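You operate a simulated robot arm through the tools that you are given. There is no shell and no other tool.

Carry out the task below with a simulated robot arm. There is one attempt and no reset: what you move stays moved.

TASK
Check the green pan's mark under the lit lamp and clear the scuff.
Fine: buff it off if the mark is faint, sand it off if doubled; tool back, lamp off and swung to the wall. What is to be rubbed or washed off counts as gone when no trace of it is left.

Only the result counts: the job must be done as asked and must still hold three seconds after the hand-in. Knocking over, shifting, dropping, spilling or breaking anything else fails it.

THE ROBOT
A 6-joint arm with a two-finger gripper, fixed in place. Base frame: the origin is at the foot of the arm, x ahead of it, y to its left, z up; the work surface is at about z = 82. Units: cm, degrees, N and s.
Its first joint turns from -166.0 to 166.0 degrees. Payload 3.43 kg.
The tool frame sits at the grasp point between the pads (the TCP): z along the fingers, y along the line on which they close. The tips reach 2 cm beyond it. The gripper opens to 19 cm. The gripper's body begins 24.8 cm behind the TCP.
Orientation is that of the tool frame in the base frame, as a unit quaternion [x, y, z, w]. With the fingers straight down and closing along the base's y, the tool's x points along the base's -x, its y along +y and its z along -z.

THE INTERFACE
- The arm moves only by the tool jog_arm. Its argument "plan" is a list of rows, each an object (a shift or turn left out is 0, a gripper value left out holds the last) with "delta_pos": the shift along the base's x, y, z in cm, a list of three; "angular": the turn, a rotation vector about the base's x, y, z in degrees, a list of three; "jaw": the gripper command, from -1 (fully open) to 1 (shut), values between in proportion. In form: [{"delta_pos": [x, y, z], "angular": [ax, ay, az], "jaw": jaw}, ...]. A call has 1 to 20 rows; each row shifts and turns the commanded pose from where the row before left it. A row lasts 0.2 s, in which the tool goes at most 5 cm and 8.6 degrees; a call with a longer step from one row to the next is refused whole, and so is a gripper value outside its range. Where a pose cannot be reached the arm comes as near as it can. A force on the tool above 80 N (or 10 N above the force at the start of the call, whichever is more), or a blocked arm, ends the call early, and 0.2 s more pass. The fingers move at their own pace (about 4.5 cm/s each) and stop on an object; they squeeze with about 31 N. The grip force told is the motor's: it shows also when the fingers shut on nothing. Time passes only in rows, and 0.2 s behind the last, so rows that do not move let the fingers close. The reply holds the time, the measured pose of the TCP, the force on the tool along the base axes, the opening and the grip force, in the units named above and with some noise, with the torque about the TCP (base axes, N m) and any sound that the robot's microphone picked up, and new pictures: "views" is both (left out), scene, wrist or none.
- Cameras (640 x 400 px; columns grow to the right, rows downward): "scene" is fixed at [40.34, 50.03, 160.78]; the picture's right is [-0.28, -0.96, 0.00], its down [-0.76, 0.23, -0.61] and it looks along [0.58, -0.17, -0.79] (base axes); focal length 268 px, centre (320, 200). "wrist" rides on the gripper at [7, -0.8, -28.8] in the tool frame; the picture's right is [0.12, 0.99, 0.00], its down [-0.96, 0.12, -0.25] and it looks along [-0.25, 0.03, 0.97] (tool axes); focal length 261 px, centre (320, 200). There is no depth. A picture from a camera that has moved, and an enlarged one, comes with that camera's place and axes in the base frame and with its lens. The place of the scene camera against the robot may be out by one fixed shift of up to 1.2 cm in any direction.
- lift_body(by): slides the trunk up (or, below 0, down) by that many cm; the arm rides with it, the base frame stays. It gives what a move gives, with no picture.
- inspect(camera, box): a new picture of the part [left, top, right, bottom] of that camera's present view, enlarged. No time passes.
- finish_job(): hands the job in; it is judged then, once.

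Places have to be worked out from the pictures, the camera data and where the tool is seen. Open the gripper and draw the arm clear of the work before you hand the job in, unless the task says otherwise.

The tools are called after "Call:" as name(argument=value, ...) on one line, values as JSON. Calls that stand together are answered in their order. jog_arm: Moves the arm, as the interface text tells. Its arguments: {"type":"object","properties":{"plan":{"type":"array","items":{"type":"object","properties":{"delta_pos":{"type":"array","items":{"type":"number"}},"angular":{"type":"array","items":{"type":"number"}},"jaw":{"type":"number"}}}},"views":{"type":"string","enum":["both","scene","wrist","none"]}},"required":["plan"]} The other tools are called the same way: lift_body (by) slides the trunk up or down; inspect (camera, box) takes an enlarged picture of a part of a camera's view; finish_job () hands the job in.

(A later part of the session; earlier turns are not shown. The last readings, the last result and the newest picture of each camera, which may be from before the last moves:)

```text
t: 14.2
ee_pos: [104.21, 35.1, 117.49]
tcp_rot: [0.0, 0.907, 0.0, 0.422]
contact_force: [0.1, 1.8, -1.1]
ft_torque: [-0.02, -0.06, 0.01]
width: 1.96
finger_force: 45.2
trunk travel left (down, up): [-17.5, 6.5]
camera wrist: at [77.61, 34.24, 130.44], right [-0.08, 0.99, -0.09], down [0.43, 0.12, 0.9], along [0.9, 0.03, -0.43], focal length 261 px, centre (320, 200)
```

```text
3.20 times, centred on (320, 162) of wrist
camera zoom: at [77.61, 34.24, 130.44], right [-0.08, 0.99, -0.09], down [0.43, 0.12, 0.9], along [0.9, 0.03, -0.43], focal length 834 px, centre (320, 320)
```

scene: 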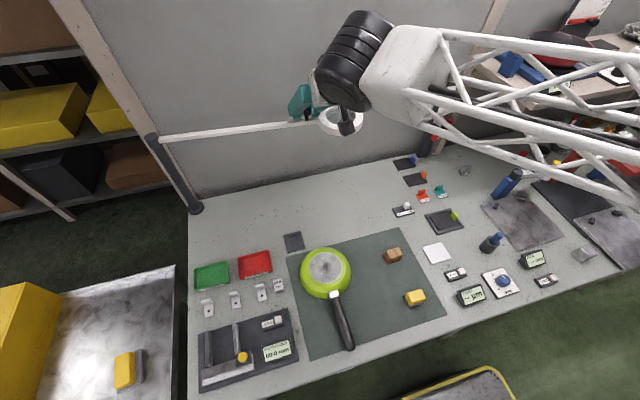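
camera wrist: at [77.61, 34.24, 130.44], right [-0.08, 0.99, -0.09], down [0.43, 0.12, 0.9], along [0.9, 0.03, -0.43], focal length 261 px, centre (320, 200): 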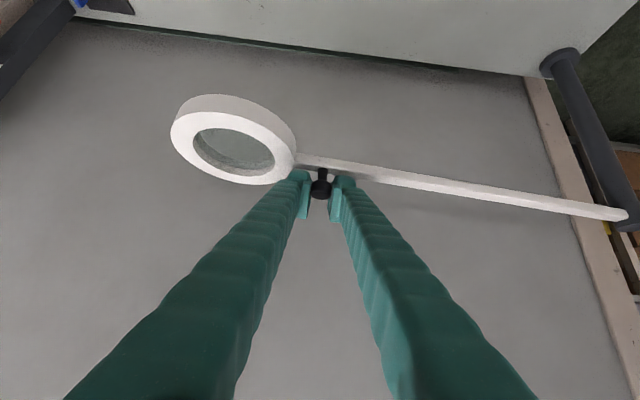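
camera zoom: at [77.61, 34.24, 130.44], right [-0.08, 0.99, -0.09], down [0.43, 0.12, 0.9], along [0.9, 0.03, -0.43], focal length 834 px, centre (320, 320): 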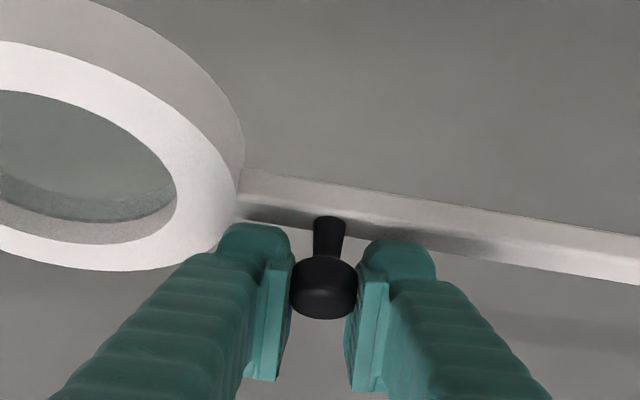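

The knob is held at 1.96 cm wide, with the hand at (104.2, 35.1, 117.5). I'll swing the boom along its arc about the pivot, starting with a short piece to check the forces.

Call:
jog_arm(plan=[{"delta_pos": [-1.1, 0.12, 0], "angular": [0, 0, -0.75]}, {"delta_pos": [-1.11, 0.13, 0], "angular": [0, 0, -0.75]}, {"delta_pos": [-2.19, 0.37, 0], "angular": [0, 0, -1.5]}, {"delta_pos": [-2.17, 0.48, 0], "angular": [0, 0, -1.5]}], views="both")

```text
t: 15.2
ee_pos: [97.6, 36.22, 117.47]
tcp_rot: [0.034, 0.906, -0.016, 0.422]
contact_force: [2.1, 4.9, 2.2]
ft_torque: [-0.03, 0.08, 0.2]
width: 1.92
finger_force: 44.7
trunk travel left (down, up): [-17.5, 6.5]
camera wrist: at [71.05, 37.36, 130.42], right [0.0, 1.0, -0.09], down [0.44, 0.08, 0.9], along [0.9, -0.04, -0.43], focal length 261 px, centre (320, 200)
```

scene: 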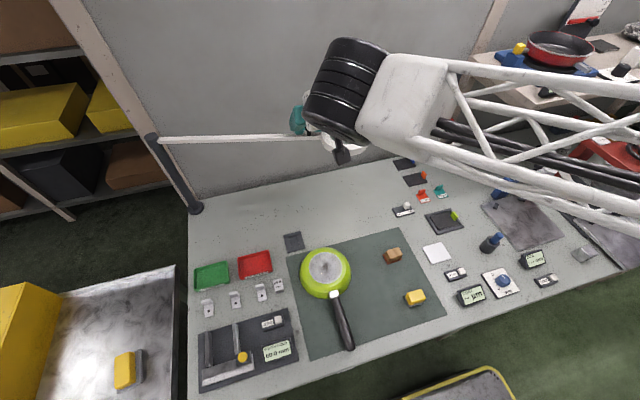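
wrist: 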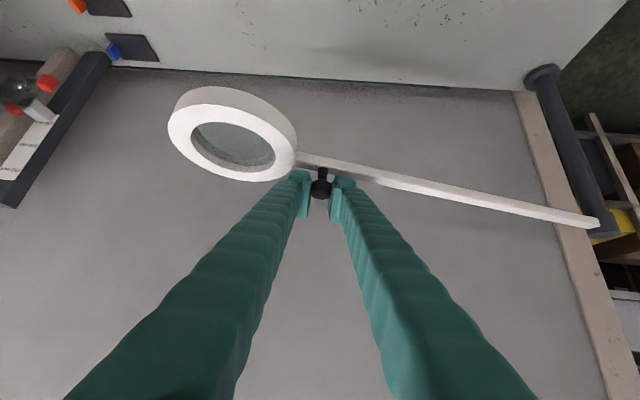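

The boom swings with only a few newtons, slightly pulled towards the pivot. I'll continue the arc with a small +y correction.

Call:
jog_arm(plan=[{"delta_pos": [-2.14, 0.68, 0], "angular": [0, 0, -1.5]}, {"delta_pos": [-2.11, 0.76, 0], "angular": [0, 0, -1.5]}, {"delta_pos": [-2.07, 0.88, 0], "angular": [0, 0, -1.5]}, {"delta_pos": [-2.02, 0.96, 0], "angular": [0, 0, -1.5]}], views="both")

```text
t: 16.2
ee_pos: [89.31, 39.24, 117.44]
tcp_rot: [0.085, 0.902, -0.041, 0.422]
contact_force: [-5.9, -12.0, 4.5]
ft_torque: [-0.18, 0.36, 0.31]
width: 1.94
finger_force: 45.0
trunk travel left (down, up): [-17.5, 6.5]
camera wrist: at [62.93, 43.23, 130.44], right [0.11, 0.99, -0.09], down [0.44, 0.04, 0.9], along [0.89, -0.14, -0.43], focal length 261 px, centre (320, 200)
```

scene: 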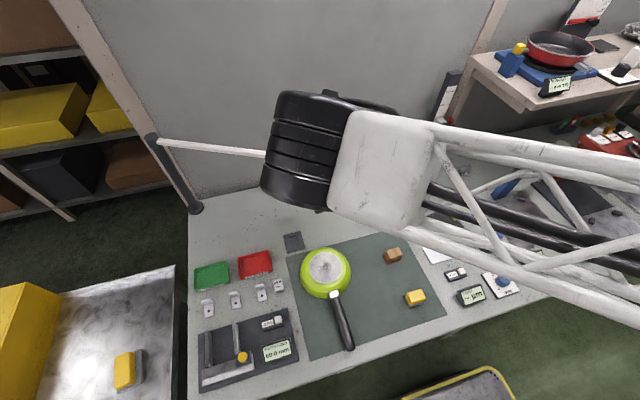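
wrist: 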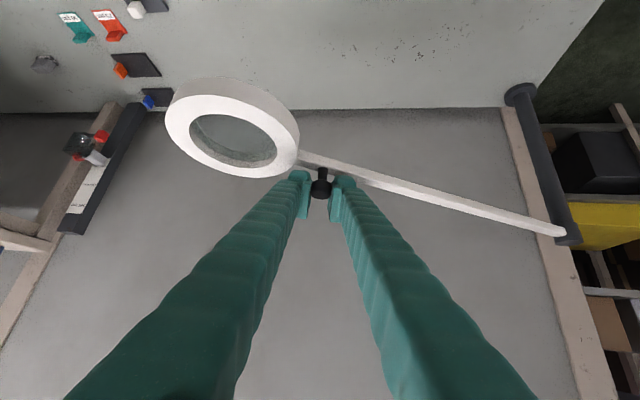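

My correction overshot inwards by about 0.25 cm, giving a radial force of about 13 N. The original arc was right, so I'll trim back and carry on along it.

Call:
jog_arm(plan=[{"delta_pos": [-2.02, 0.88, 0], "angular": [0, 0, -1.5]}, {"delta_pos": [-1.95, 1.02, 0], "angular": [0, 0, -1.5]}, {"delta_pos": [-1.88, 1.17, 0], "angular": [0, 0, -1.5]}], views="none")

```text
t: 17.0
ee_pos: [83.3, 42.72, 117.52]
tcp_rot: [0.118, 0.899, -0.055, 0.419]
contact_force: [-6.5, -8.6, 4.3]
ft_torque: [-0.17, -0.01, 0.42]
width: 1.92
finger_force: 45.1
trunk travel left (down, up): [-17.5, 6.5]
```

At (83.3, 42.7) the boom is about 35° round. Three more rows should bring the ring over the pan.

Call:
jog_arm(plan=[{"delta_pos": [-1.82, 1.23, 0], "angular": [0, 0, -1.5]}, {"delta_pos": [-1.73, 1.4, 0], "angular": [0, 0, -1.5]}, {"delta_pos": [-1.65, 1.49, 0], "angular": [0, 0, -1.5]}, {"delta_pos": [0, 0, 0]}], views="both")

```text
t: 18.0
ee_pos: [78.56, 46.2, 117.3]
tcp_rot: [0.155, 0.893, -0.075, 0.415]
contact_force: [55.5, -35.6, -12.0]
ft_torque: [-0.26, -0.48, 0.04]
width: 2.18
finger_force: 45.6
trunk travel left (down, up): [-17.5, 6.5]
camera wrist: at [53.29, 54.4, 130.25], right [0.26, 0.96, -0.09], down [0.44, -0.03, 0.9], along [0.86, -0.28, -0.44], focal length 261 px, centre (320, 200)
```

scene: 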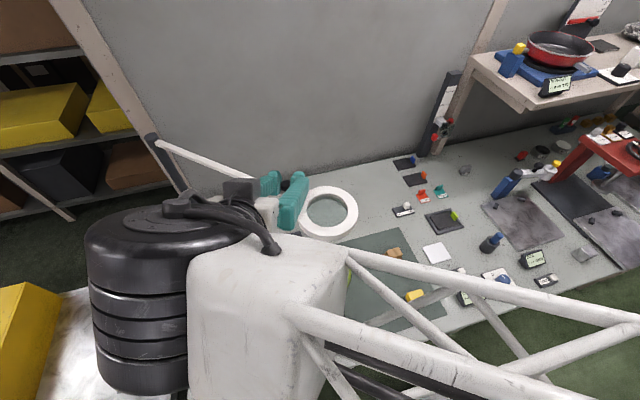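
wrist: 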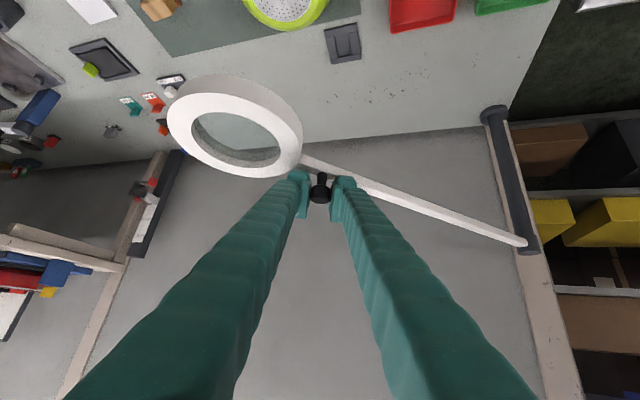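

The tangential force of about 66 N at roughly 43° indicates the boom has met its end stop, with the ring at about (72, 39.5) over the pan. I'll ease back to relieve the force and check.

Call:
jog_arm(plan=[{"delta_pos": [0.45, -0.4, 0]}, {"delta_pos": [0, 0, 0]}], views="none")

```text
t: 18.6
ee_pos: [78.48, 46.23, 117.25]
tcp_rot: [0.153, 0.894, -0.072, 0.415]
contact_force: [-4.9, -37.0, -27.2]
ft_torque: [-0.1, 0.14, 0.14]
width: 2.16
finger_force: 45.0
trunk travel left (down, up): [-17.5, 6.5]
```

The residual force is now −y and −z, so I'll trim the command slightly in those directions.

Call:
jog_arm(plan=[{"delta_pos": [0, -0.3, -0.15]}, {"delta_pos": [0, 0, 0]}], views="none")

```text
t: 19.2
ee_pos: [78.64, 46.08, 117.21]
tcp_rot: [0.153, 0.894, -0.07, 0.416]
contact_force: [-13.1, -13.2, -25.1]
ft_torque: [0.17, 0.64, 0.12]
width: 2.17
finger_force: 45.2
trunk travel left (down, up): [-17.5, 6.5]
```

Call:
jog_arm(plan=[{"delta_pos": [-0.1, -0.1, -0.25]}, {"delta_pos": [0, 0, 0]}], views="both")

Call:
inspect(camera="wrist", box=[160, 60, 360, 220])

```text
t: 19.8
ee_pos: [78.69, 46.1, 117.21]
tcp_rot: [0.153, 0.892, -0.071, 0.419]
contact_force: [7.6, 5.1, -0.3]
ft_torque: [0.31, 0.1, -0.41]
width: 2.15
finger_force: 45.5
trunk travel left (down, up): [-17.5, 6.5]
camera wrist: at [53.33, 53.96, 130.15], right [0.26, 0.96, -0.09], down [0.44, -0.03, 0.9], along [0.86, -0.27, -0.43], focal length 261 px, centre (320, 200)
```

scene: 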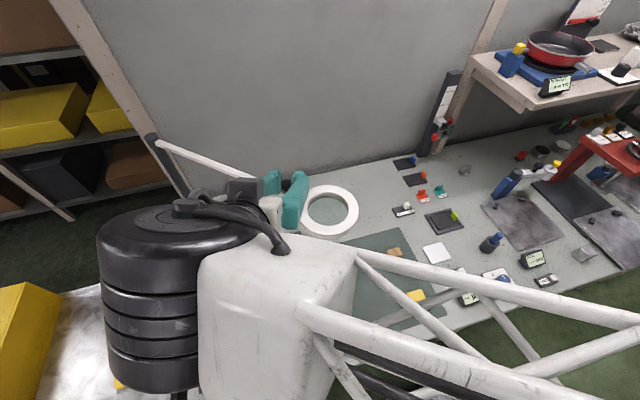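
wrist: 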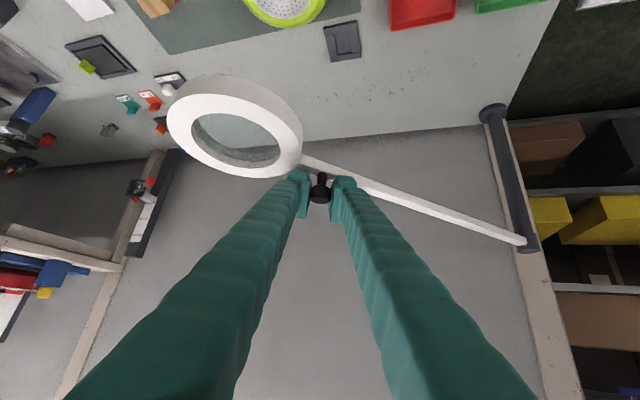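

```text
2.50 times, centred on (260, 140) of wrist
camera zoom: at [53.33, 53.96, 130.15], right [0.26, 0.96, -0.09], down [0.44, -0.03, 0.9], along [0.86, -0.27, -0.43], focal length 652 px, centre (470, 350)
```

zoom: 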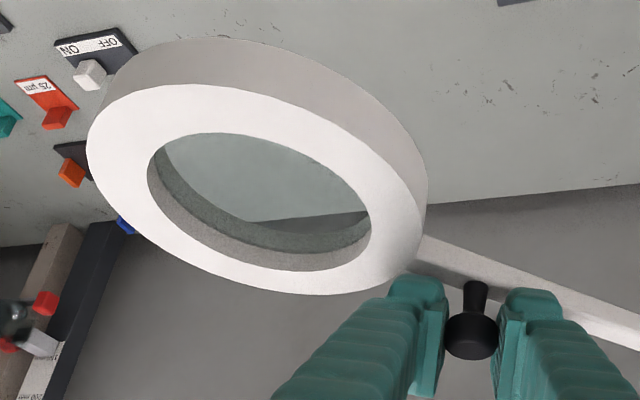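

The forces are down to about 9 N, and the ring centre now works out at about (70.9, 38.9), right over the pan plate. I'll open slightly, lift straight off the knob and draw back.

Call:
jog_arm(plan=[{"delta_pos": [0, 0, 0], "jaw": 0.6}, {"delta_pos": [0, 0, 0]}, {"delta_pos": [0, 0, 0]}, {"delta_pos": [0, 0, 1]}, {"delta_pos": [0, 0, 2]}, {"delta_pos": [0, 0, 3]}, {"delta_pos": [-2, 0.7, 3]}, {"delta_pos": [-3, 1, 3]}], views="both")

```text
t: 21.6
ee_pos: [73.67, 47.53, 128.99]
tcp_rot: [0.154, 0.893, -0.072, 0.417]
contact_force: [0.2, 0.0, 0.4]
ft_torque: [-0.04, 0.06, -0.05]
width: 3.82
finger_force: 0.0
trunk travel left (down, up): [-17.5, 6.5]
camera wrist: at [48.41, 55.53, 142.04], right [0.26, 0.96, -0.09], down [0.44, -0.03, 0.9], along [0.86, -0.27, -0.43], focal length 261 px, centre (320, 200)
```

scene: 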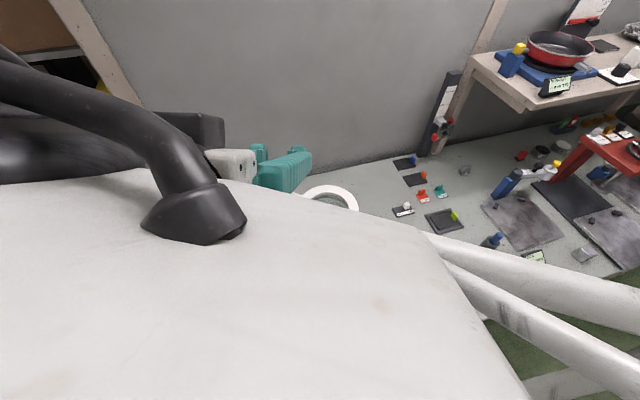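
wrist: 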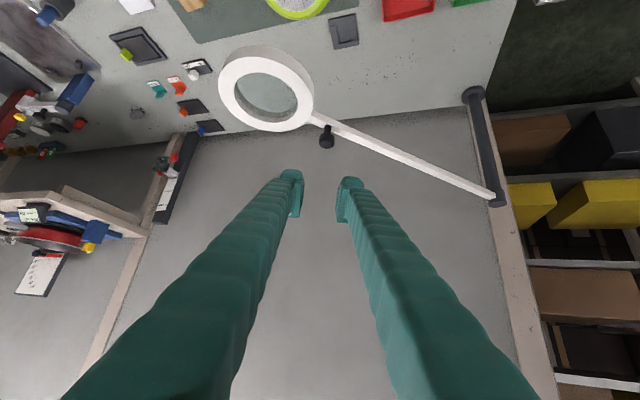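

The hand is clear of the knob. I'll bring the tool back to vertical and place the wrist camera above the ring, to look down through it at the pan with the fingers beside it.

Call:
jog_arm(plan=[{"delta_pos": [0, -1, 1], "angular": [0, 0, 6.5]}, {"delta_pos": [0, -1, 1], "angular": [0, 0, 6.5]}, {"delta_pos": [0, -1, 0], "angular": [0, 0, 6.5]}, {"delta_pos": [0.5, -1, 0], "angular": [0, 7.15, 0]}, {"delta_pos": [0.5, -1, 0], "angular": [0, 7.15, 0]}, {"delta_pos": [0.5, -1, 0], "angular": [0, 7.15, 0]}, {"delta_pos": [0.5, -1, 0], "angular": [0, 7.15, 0]}, {"delta_pos": [0.5, -0.7, 0], "angular": [0, 7.15, 0]}, {"delta_pos": [0.5, 0, 0], "angular": [0, 7.15, 0]}, {"delta_pos": [0.5, 0, 0], "angular": [0, 7.1, 0]}, {"delta_pos": [0.5, 0, -2]}, {"delta_pos": [0, 0, 0]}], views="both")

```text
t: 24.2
ee_pos: [75.75, 38.8, 125.26]
tcp_rot: [0.001, 1.0, 0.0, 0.0]
contact_force: [0.2, -0.4, 0.5]
ft_torque: [0.03, -0.01, -0.04]
width: 3.81
finger_force: 0.1
out of reach, approached as far as the arm can: row 10
trunk travel left (down, up): [-17.5, 6.5]
camera wrist: at [68.7, 37.91, 153.95], right [-0.12, 0.99, 0.0], down [0.96, 0.12, 0.25], along [0.25, 0.03, -0.97], focal length 261 px, centre (320, 200)
```

scene: 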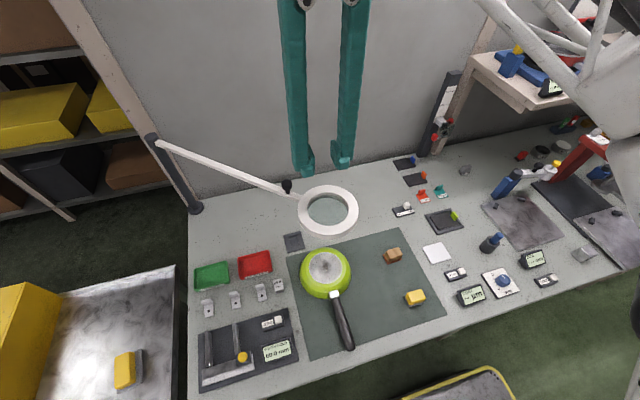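
wrist: 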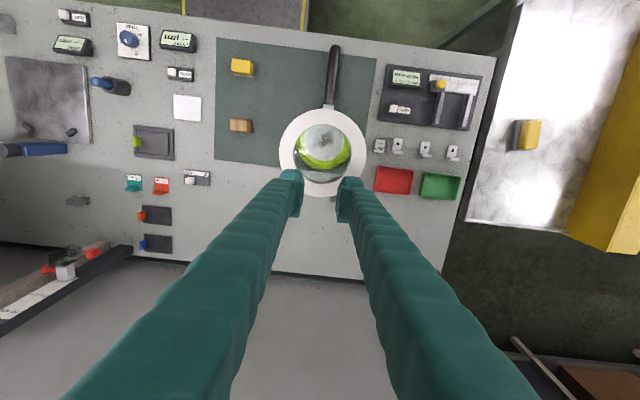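

Now the pan is visible through the lens. I'll enlarge both views to read the mark.

Call:
inspect(camera="wrist", box=[275, 105, 370, 200])

Call:
inspect(camera="wrist", box=[300, 118, 348, 166])

Call:
inspect(camera="scene", box=[295, 240, 360, 305])

Call:
inspect(camera="scene", box=[285, 175, 365, 240])

```text
4.21 times, centred on (322, 152) of wrist
camera zoom: at [68.7, 37.91, 153.95], right [-0.12, 0.99, 0.0], down [0.96, 0.12, 0.25], along [0.25, 0.03, -0.97], focal length 1098 px, centre (310, 400)
```

zoom: 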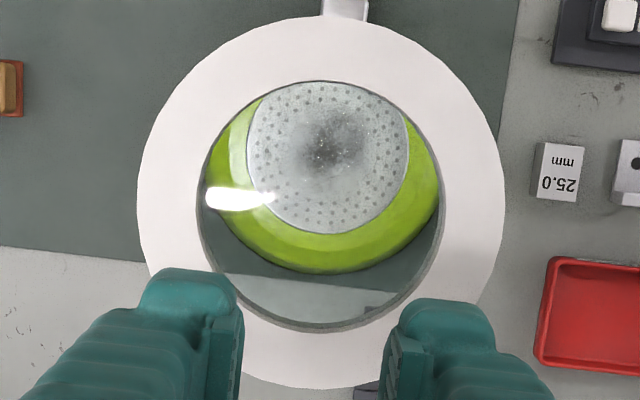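

```text
8.33 times, centred on (324, 142) of wrist
camera zoom: at [68.7, 37.91, 153.95], right [-0.12, 0.99, 0.0], down [0.96, 0.12, 0.25], along [0.25, 0.03, -0.97], focal length 2172 px, centre (287, 683)
```

zoom: 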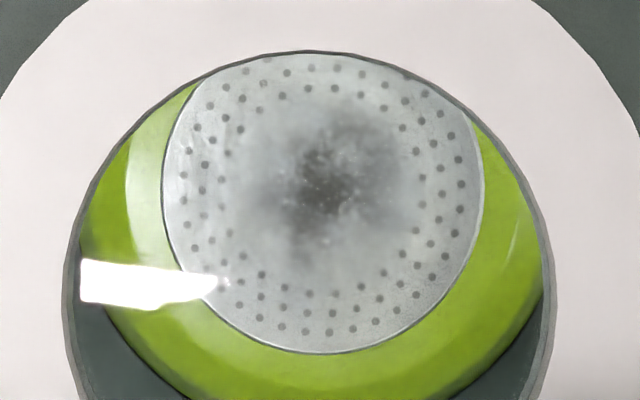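

```text
6.15 times, centred on (328, 272) of scene
camera zoom: at [40.34, 50.03, 160.78], right [-0.28, -0.96, 0.0], down [-0.76, 0.23, -0.61], along [0.58, -0.17, -0.79], focal length 1647 px, centre (274, -246)
```

zoom: 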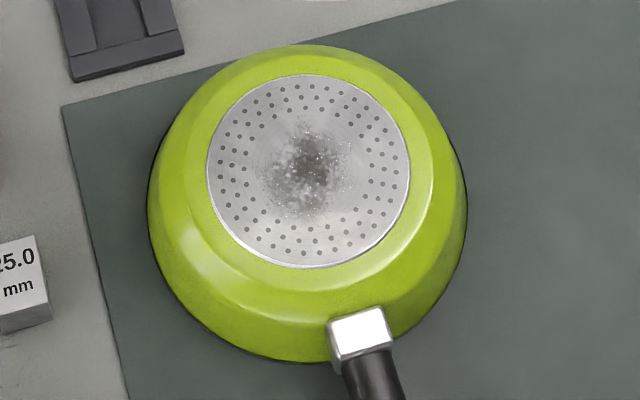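

```text
6.15 times, centred on (325, 208) of scene
camera zoom: at [40.34, 50.03, 160.78], right [-0.28, -0.96, 0.0], down [-0.76, 0.23, -0.61], along [0.58, -0.17, -0.79], focal length 1647 px, centre (289, 154)
```

zoom: 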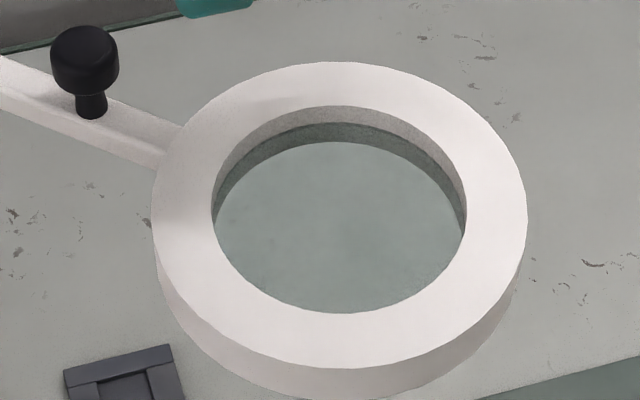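

The inspect pictures are re-rendered sharply, so I'll zoom much tighter on the mark, both directly and through the lens.

Call:
inspect(camera="scene", box=[312, 257, 340, 277])

Call:
inspect(camera="wrist", box=[310, 124, 340, 154])

Call:
inspect(camera="wrist", box=[318, 133, 332, 147])

```text
16.00 times, centred on (326, 267) of scene
camera zoom: at [40.34, 50.03, 160.78], right [-0.28, -0.96, 0.0], down [-0.76, 0.23, -0.61], along [0.58, -0.17, -0.79], focal length 4282 px, centre (224, -872)
```

zoom: 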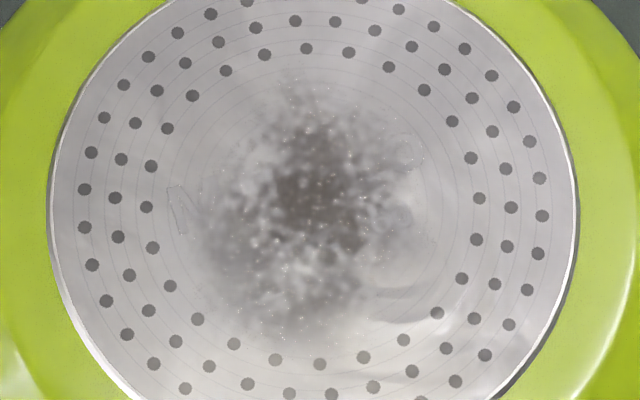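

```text
13.33 times, centred on (325, 139) of wrist
camera zoom: at [68.7, 37.91, 153.95], right [-0.12, 0.99, 0.0], down [0.96, 0.12, 0.25], along [0.25, 0.03, -0.97], focal length 3475 px, centre (253, 1013)
```

zoom: 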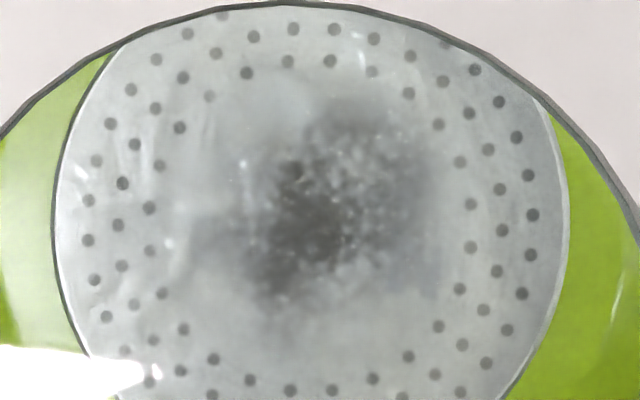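

```text
16.00 times, centred on (325, 140) of wrist
camera zoom: at [68.7, 37.91, 153.95], right [-0.12, 0.99, 0.0], down [0.96, 0.12, 0.25], along [0.25, 0.03, -0.97], focal length 4170 px, centre (240, 1160)
```

zoom: 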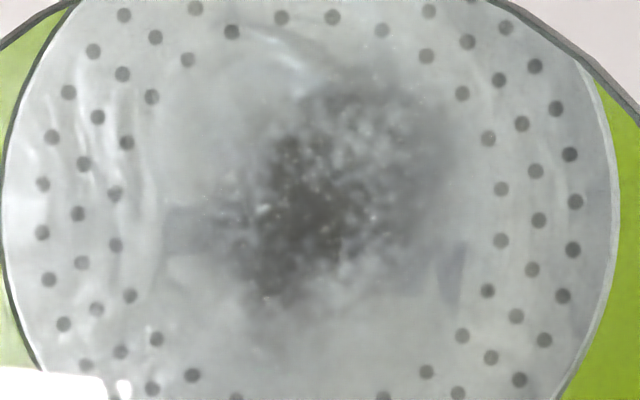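

The smudge looks like a dark core with a fainter cloud offset to one side, but I can't tell yet what the lamp adds. I'll take more zooms at other scales to see whether that second patch is consistent.

Call:
inspect(camera="scene", box=[306, 252, 346, 282])

Call:
inspect(camera="scene", box=[316, 258, 336, 274])

Call:
inspect(camera="wrist", box=[285, 115, 365, 165])

Call:
inspect(camera="scene", box=[370, 180, 430, 225])

```text
13.33 times, centred on (326, 267) of scene
camera zoom: at [40.34, 50.03, 160.78], right [-0.28, -0.96, 0.0], down [-0.76, 0.23, -0.61], along [0.58, -0.17, -0.79], focal length 3568 px, centre (240, -693)
```

zoom: 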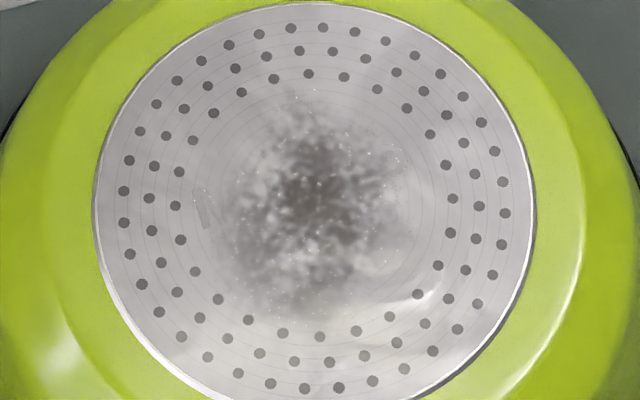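

```text
16.00 times, centred on (326, 266) of scene
camera zoom: at [40.34, 50.03, 160.78], right [-0.28, -0.96, 0.0], down [-0.76, 0.23, -0.61], along [0.58, -0.17, -0.79], focal length 4282 px, centre (224, -856)
```

zoom: 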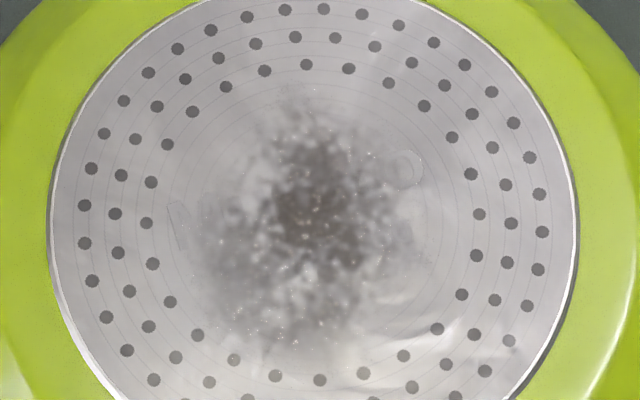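

```text
8.00 times, centred on (325, 140) of wrist
camera zoom: at [68.7, 37.91, 153.95], right [-0.12, 0.99, 0.0], down [0.96, 0.12, 0.25], along [0.25, 0.03, -0.97], focal length 2085 px, centre (280, 680)
```

zoom: 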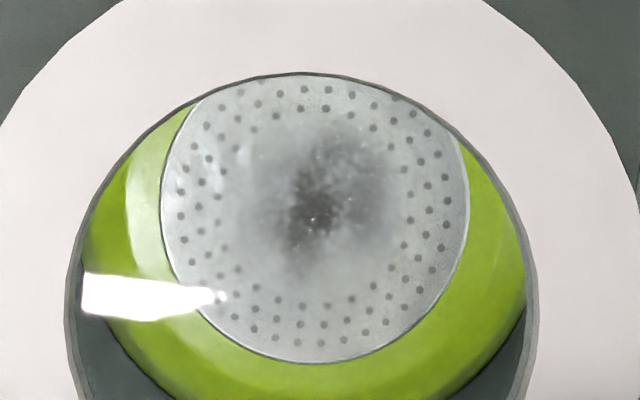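

```text
8.89 times, centred on (400, 202) of scene
camera zoom: at [40.34, 50.03, 160.78], right [-0.28, -0.96, 0.0], down [-0.76, 0.23, -0.61], along [0.58, -0.17, -0.79], focal length 2379 px, centre (-391, 178)
```

zoom: 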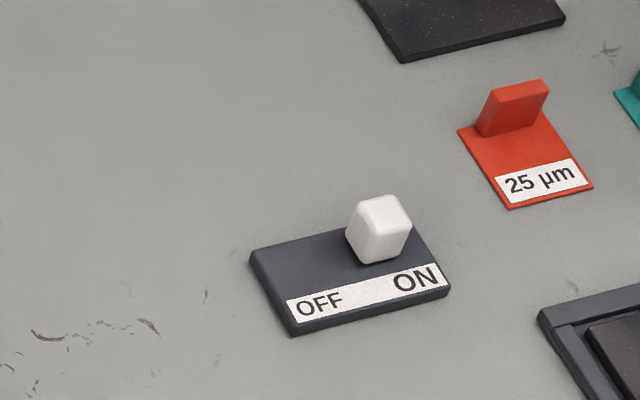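

To see what the lamp changes, I'll repeat the exact crops that I took before the lamp was on.

Call:
inspect(camera="scene", box=[280, 220, 460, 360])

Call:
inspect(camera="scene", box=[295, 240, 360, 305])

```text
2.86 times, centred on (370, 290) of scene
camera zoom: at [40.34, 50.03, 160.78], right [-0.28, -0.96, 0.0], down [-0.76, 0.23, -0.61], along [0.58, -0.17, -0.79], focal length 764 px, centre (177, -57)
```

zoom: 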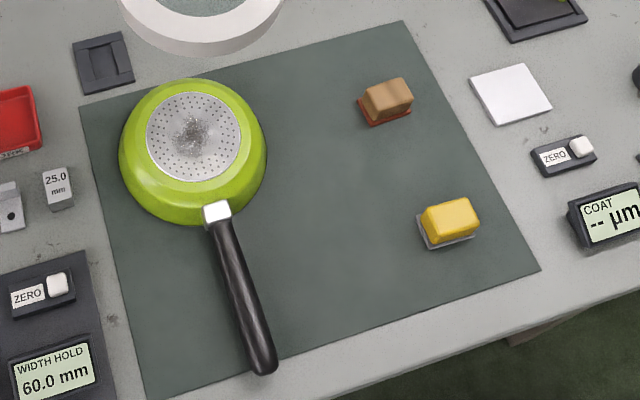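

```text
6.15 times, centred on (328, 272) of scene
camera zoom: at [40.34, 50.03, 160.78], right [-0.28, -0.96, 0.0], down [-0.76, 0.23, -0.61], along [0.58, -0.17, -0.79], focal length 1647 px, centre (274, -246)
```

zoom: 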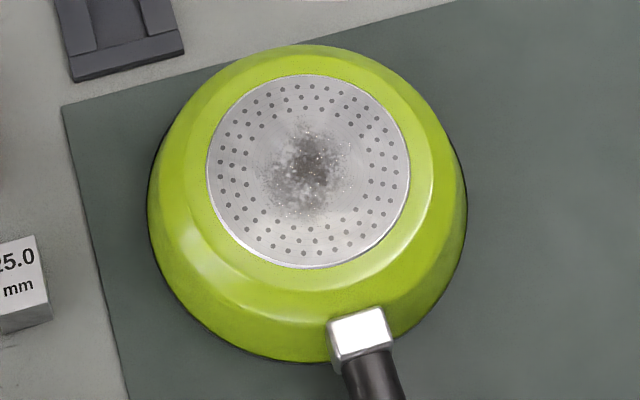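

The tight zooms show two faint shapes at about ±2 cm either side of the scuff, at matching places in both cameras, so there may be real detail under the lamp. I'll bring the wrist camera nearer from the −y side, looking beneath the ring without the lens in between.

Call:
jog_arm(plan=[{"delta_pos": [0.3, -4, 0]}, {"delta_pos": [0.3, -4, 0]}, {"delta_pos": [0.3, -4, 0], "angular": [6, 0, 0]}, {"delta_pos": [0.3, -2, 0], "angular": [6, 0, 0]}, {"delta_pos": [0, 0, -4], "angular": [6, 0, 0]}, {"delta_pos": [0, 0, -4], "angular": [6, 0, 0]}, {"delta_pos": [0, 0, -4], "angular": [6, 0, 0]}, {"delta_pos": [0, 0.7, -4]}, {"delta_pos": [0, 1, -4]}, {"delta_pos": [0, 1.2, -4]}, {"delta_pos": [0, 1.2, -4]}, {"delta_pos": [0, 0, 0]}], views="both")

```text
t: 26.8
ee_pos: [76.98, 29.0, 97.26]
tcp_rot: [0.0, 0.966, 0.259, 0.0]
contact_force: [0.2, -0.5, 0.5]
ft_torque: [0.01, 0.0, -0.01]
width: 3.83
finger_force: 0.0
trunk travel left (down, up): [-17.5, 6.5]
camera wrist: at [69.9, 13.7, 121.66], right [-0.12, 0.86, 0.5], down [0.96, -0.02, 0.27], along [0.25, 0.51, -0.82], focal length 261 px, centre (320, 200)
```

scene: 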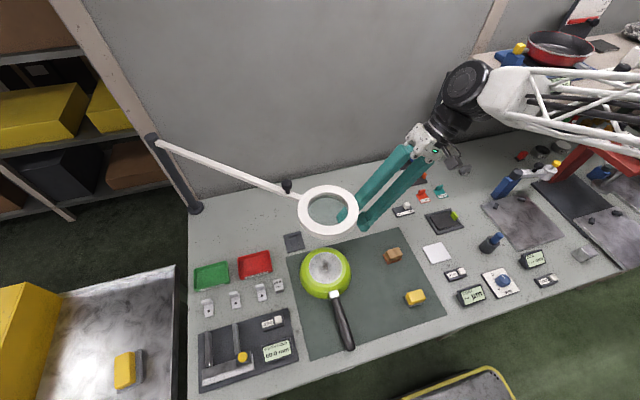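
wrist: 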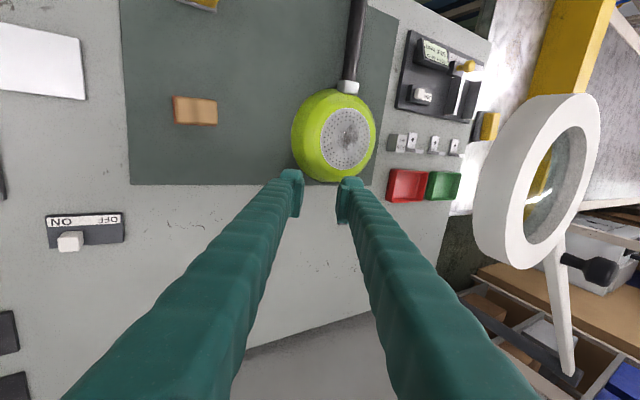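

This is a clear view of the pan, with the ring above it at about (71.5, 38.3). I'll zoom in on the plate and the ring.

Call:
inspect(camera="wrist", box=[330, 120, 362, 155])

Call:
inspect(camera="wrist", box=[310, 100, 380, 175])

Call:
inspect(camera="wrist", box=[460, 80, 640, 280])

```text
11.43 times, centred on (346, 138) of wrist
camera zoom: at [69.9, 13.7, 121.66], right [-0.12, 0.86, 0.5], down [0.96, -0.02, 0.27], along [0.25, 0.51, -0.82], focal length 2979 px, centre (23, 914)
```

zoom: 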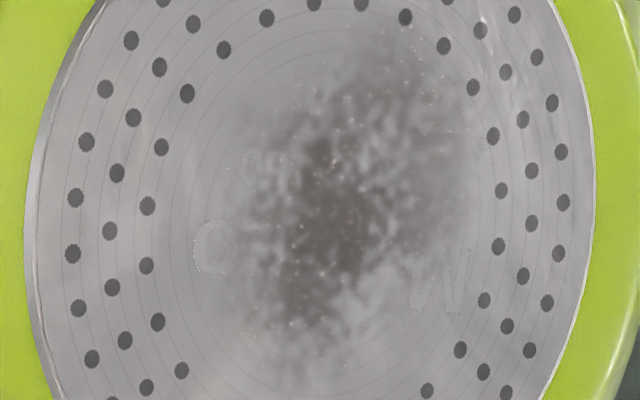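

```text
5.33 times, centred on (345, 138) of wrist
camera zoom: at [69.9, 13.7, 121.66], right [-0.12, 0.86, 0.5], down [0.96, -0.02, 0.27], along [0.25, 0.51, -0.82], focal length 1390 px, centre (187, 533)
```

zoom: 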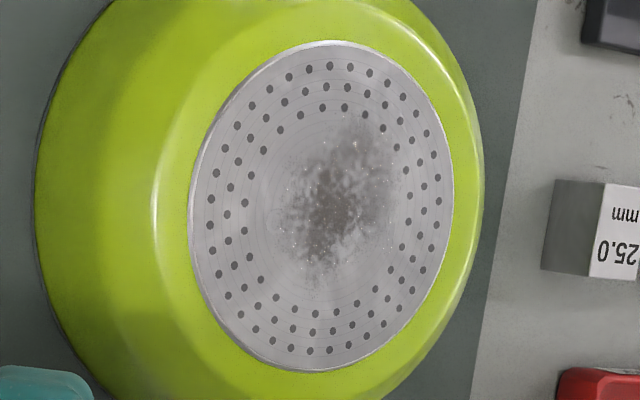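

```text
2.00 times, centred on (550, 180) of wrist
camera zoom: at [69.9, 13.7, 121.66], right [-0.12, 0.86, 0.5], down [0.96, -0.02, 0.27], along [0.25, 0.51, -0.82], focal length 521 px, centre (-140, 240)
```

zoom: 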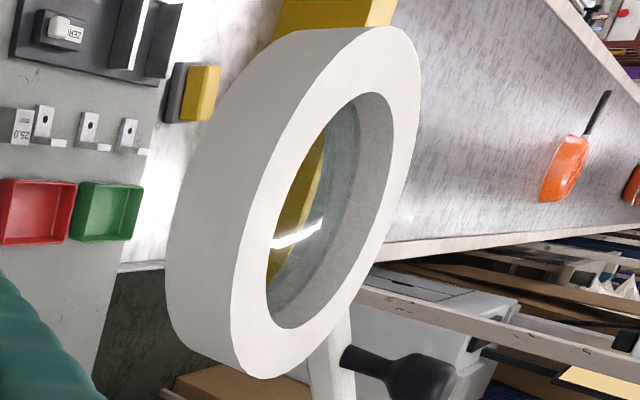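

Now I can see faint stamped letters, a "C"/"O" and a "W"/"M", on either side of the scuff. The "mark" is a stamp partly hidden by the scuff, so I'll zoom in fully on those letters.

Call:
inspect(camera="wrist", box=[330, 133, 345, 148])

Call:
inspect(camera="wrist", box=[350, 138, 365, 152])

Call:
inspect(camera="wrist", box=[336, 130, 356, 146])

```text
16.00 times, centred on (338, 140) of wrist
camera zoom: at [69.9, 13.7, 121.66], right [-0.12, 0.86, 0.5], down [0.96, -0.02, 0.27], along [0.25, 0.51, -0.82], focal length 4170 px, centre (40, 1152)
```

zoom: 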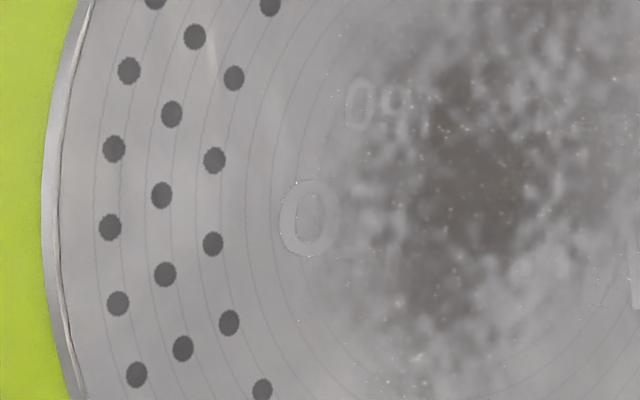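

```text
16.00 times, centred on (358, 145) of wrist
camera zoom: at [69.9, 13.7, 121.66], right [-0.12, 0.86, 0.5], down [0.96, -0.02, 0.27], along [0.25, 0.51, -0.82], focal length 4170 px, centre (-280, 1080)
```

zoom: 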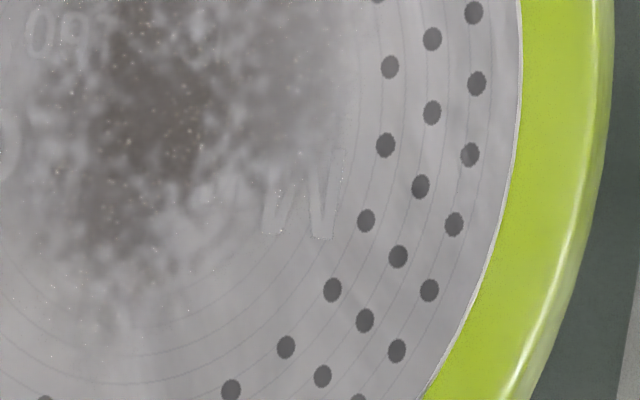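

```text
16.00 times, centred on (346, 138) of wrist
camera zoom: at [69.9, 13.7, 121.66], right [-0.12, 0.86, 0.5], down [0.96, -0.02, 0.27], along [0.25, 0.51, -0.82], focal length 4170 px, centre (-96, 1192)
```

zoom: 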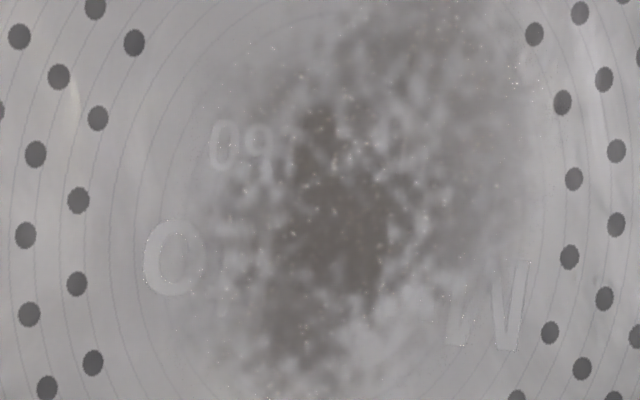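

The stamp reads roughly "M…O" over "…160" (upside down in this view), and I need to know what the lamp adds to it. As a control I'll switch the lamp off for a moment and compare the same view, so I'm going to straddle the slider knob at about (85.4, 4.4).

Call:
jog_arm(plan=[{"delta_pos": [1, -4, 0.3], "angular": [-6, 0, 0]}, {"delta_pos": [1, -4, 0.3], "angular": [-6, 0, 0]}, {"delta_pos": [1, -4, 0.3], "angular": [-6, 0, 0]}, {"delta_pos": [1, -4, 0], "angular": [-6, 0, 0]}, {"delta_pos": [1, -4, 0], "angular": [-6, 0, 0]}, {"delta_pos": [1.1, -1.5, 0]}, {"delta_pos": [1.1, -1.5, 0]}, {"delta_pos": [1.2, -1.6, 0]}, {"delta_pos": [0, 0, 0]}], views="both")

Call:
inspect(camera="wrist", box=[260, 130, 380, 220])

Call:
inspect(camera="scene", box=[312, 257, 340, 277])

```text
t: 28.8
ee_pos: [85.35, 4.3, 98.09]
tcp_rot: [0.0, 1.0, 0.0, 0.0]
contact_force: [1.0, 0.0, 0.5]
ft_torque: [0.0, -0.03, -0.01]
width: 3.82
finger_force: 0.0
trunk travel left (down, up): [-17.5, 6.5]
camera wrist: at [78.3, 3.35, 126.8], right [-0.12, 0.99, 0.0], down [0.96, 0.12, 0.25], along [0.25, 0.03, -0.97], focal length 261 px, centre (320, 200)
```

scene: 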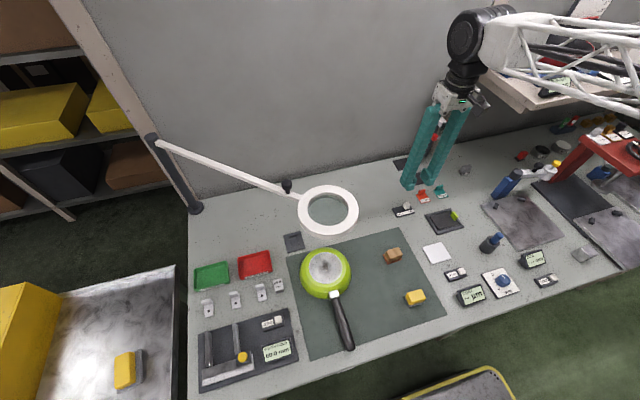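
wrist: 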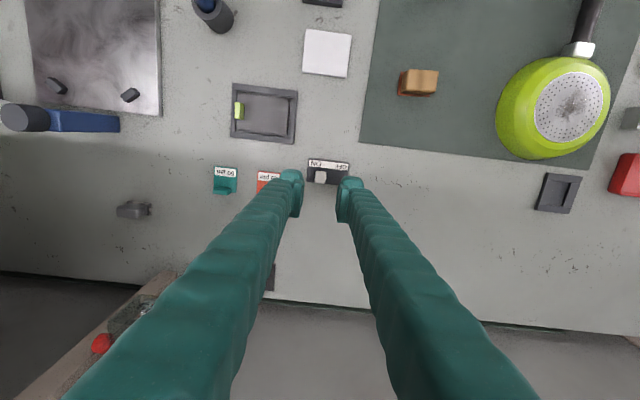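

```text
4.44 times, centred on (320, 175) of wrist
camera zoom: at [78.3, 3.35, 126.8], right [-0.12, 0.99, 0.0], down [0.96, 0.12, 0.25], along [0.25, 0.03, -0.97], focal length 1158 px, centre (320, 311)
```

zoom: 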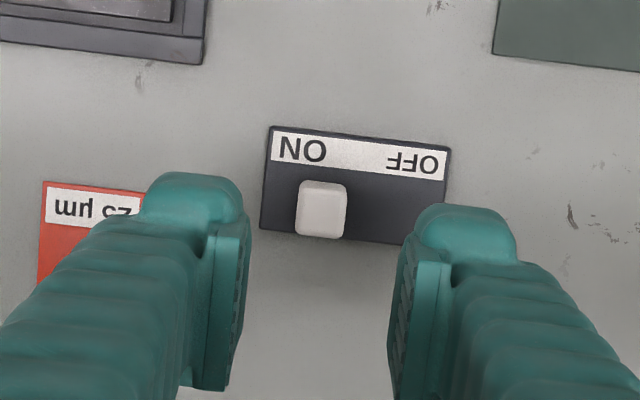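

```text
16.00 times, centred on (326, 267) of scene
camera zoom: at [40.34, 50.03, 160.78], right [-0.28, -0.96, 0.0], down [-0.76, 0.23, -0.61], along [0.58, -0.17, -0.79], focal length 4282 px, centre (224, -872)
```

zoom: 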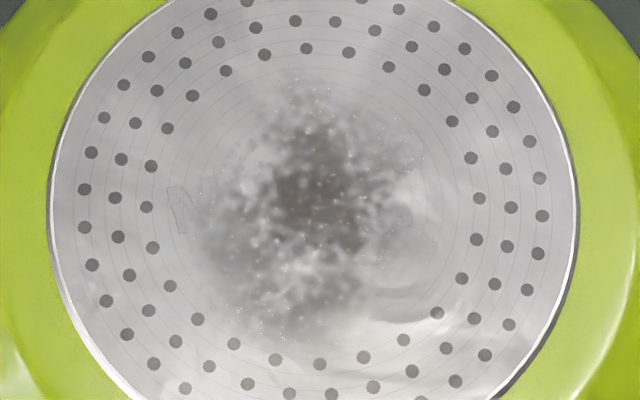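

The knob is at (85.4, 4.2), centred between the open fingers. I'll descend around it and push +y to OFF.

Call:
jog_arm(plan=[{"delta_pos": [0, -0.05, -4]}, {"delta_pos": [0, 0, -4]}, {"delta_pos": [0, 0, -3]}, {"delta_pos": [0, 0, -1.2]}, {"delta_pos": [0, 0.8, 0]}, {"delta_pos": [0, 0.7, 0]}, {"delta_pos": [0, 0.7, 0]}, {"delta_pos": [0, 0.6, 0]}, {"delta_pos": [0, 0.4, 0]}, {"delta_pos": [0, 0.3, 0]}], views="scene")

Call:
inspect(camera="scene", box=[370, 180, 430, 225])

Call:
inspect(camera="scene", box=[312, 257, 340, 277])

Call:
inspect(camera="wrist", box=[260, 130, 380, 220])

```text
t: 31.0
ee_pos: [85.35, 7.83, 86.07]
tcp_rot: [0.0, 1.0, 0.0, 0.0]
contact_force: [0.5, -0.4, -0.4]
ft_torque: [0.04, 0.03, 0.04]
width: 3.85
finger_force: 0.4
trunk travel left (down, up): [-17.5, 6.5]
```

scene: 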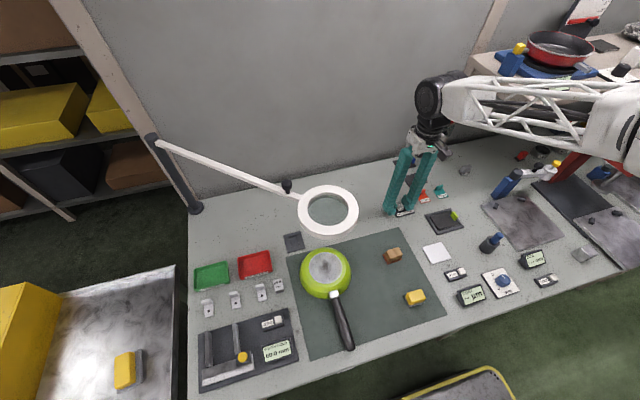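

```text
8.89 times, centred on (400, 202) of scene
camera zoom: at [40.34, 50.03, 160.78], right [-0.28, -0.96, 0.0], down [-0.76, 0.23, -0.61], along [0.58, -0.17, -0.79], focal length 2379 px, centre (-391, 178)
```

zoom: 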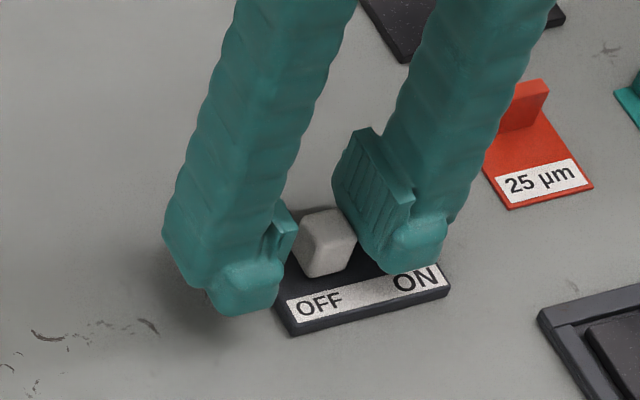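

```text
16.00 times, centred on (326, 267) of scene
camera zoom: at [40.34, 50.03, 160.78], right [-0.28, -0.96, 0.0], down [-0.76, 0.23, -0.61], along [0.58, -0.17, -0.79], focal length 4282 px, centre (224, -872)
```

zoom: 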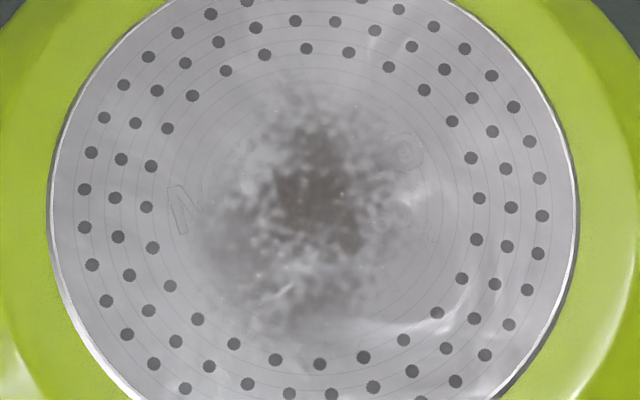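

```text
4.44 times, centred on (320, 175) of wrist
camera zoom: at [78.31, 6.83, 114.66], right [-0.12, 0.99, 0.0], down [0.96, 0.12, 0.25], along [0.25, 0.03, -0.97], focal length 1158 px, centre (320, 311)
```

zoom: 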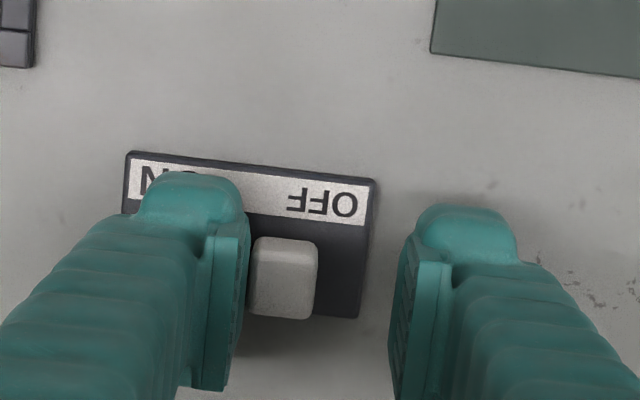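

With the lamp off, the plate is slightly darker and the lamp's sparkle is gone, so the lamp does work. The stamp letters stay low in contrast either way. I'll switch it ON again and get a closer look at the letters.

Call:
jog_arm(plan=[{"delta_pos": [0, -1.2, 0]}, {"delta_pos": [0, -1.0, 0]}, {"delta_pos": [0, -0.7, 0]}, {"delta_pos": [0, -0.6, 0]}, {"delta_pos": [0, -0.6, 0]}, {"delta_pos": [0, -0.4, 0]}, {"delta_pos": [0, -0.3, 0]}, {"delta_pos": [0, 0.7, 0]}, {"delta_pos": [0, 0, 4]}, {"delta_pos": [0, 0, 4]}, {"delta_pos": [0, 0, 4]}], views="both")

Call:
inspect(camera="wrist", box=[260, 130, 380, 220])

Call:
inspect(camera="scene", box=[312, 257, 340, 277])

```text
t: 33.4
ee_pos: [85.33, 3.65, 97.95]
tcp_rot: [0.0, 1.0, 0.0, 0.0]
contact_force: [0.1, 0.8, -0.8]
ft_torque: [-0.03, 0.07, -0.01]
width: 3.76
finger_force: 0.1
trunk travel left (down, up): [-17.5, 6.5]
camera wrist: at [78.28, 2.73, 126.66], right [-0.12, 0.99, 0.0], down [0.96, 0.12, 0.25], along [0.25, 0.03, -0.97], focal length 261 px, centre (320, 200)
```

scene: 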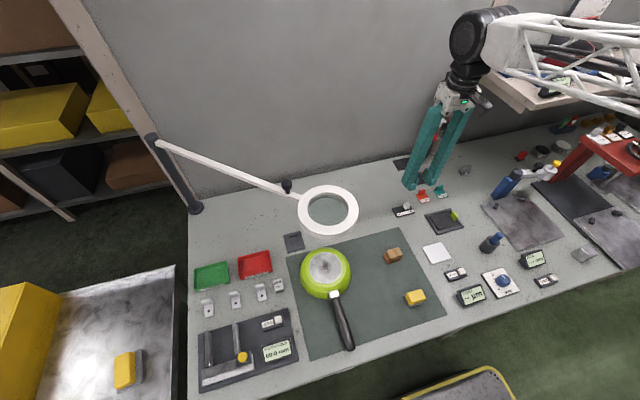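
wrist: 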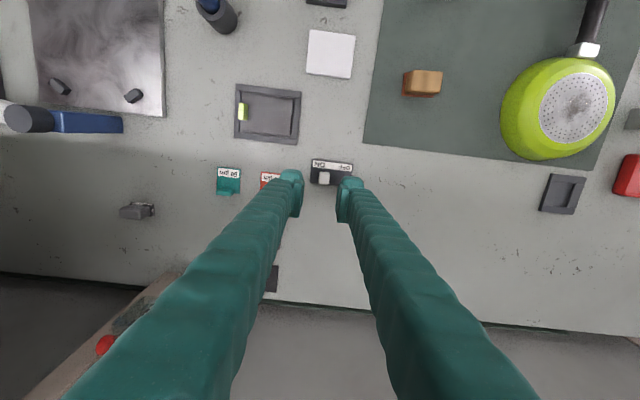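

```text
4.44 times, centred on (320, 175) of wrist
camera zoom: at [78.28, 2.73, 126.66], right [-0.12, 0.99, 0.0], down [0.96, 0.12, 0.25], along [0.25, 0.03, -0.97], focal length 1158 px, centre (320, 311)
```

zoom: 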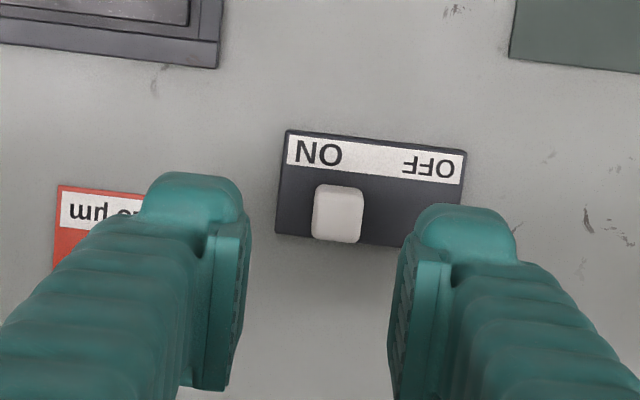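

```text
16.00 times, centred on (326, 267) of scene
camera zoom: at [40.34, 50.03, 160.78], right [-0.28, -0.96, 0.0], down [-0.76, 0.23, -0.61], along [0.58, -0.17, -0.79], focal length 4282 px, centre (224, -872)
```

zoom: 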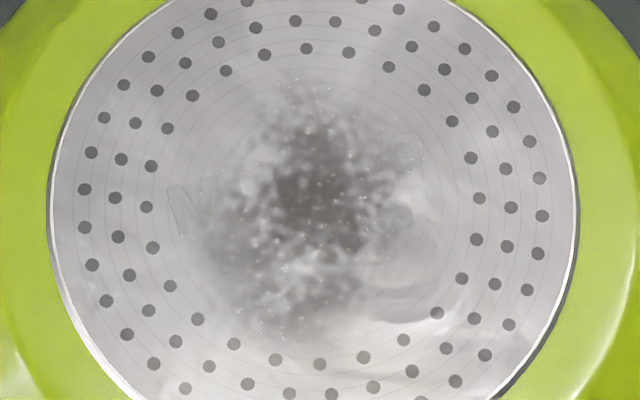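

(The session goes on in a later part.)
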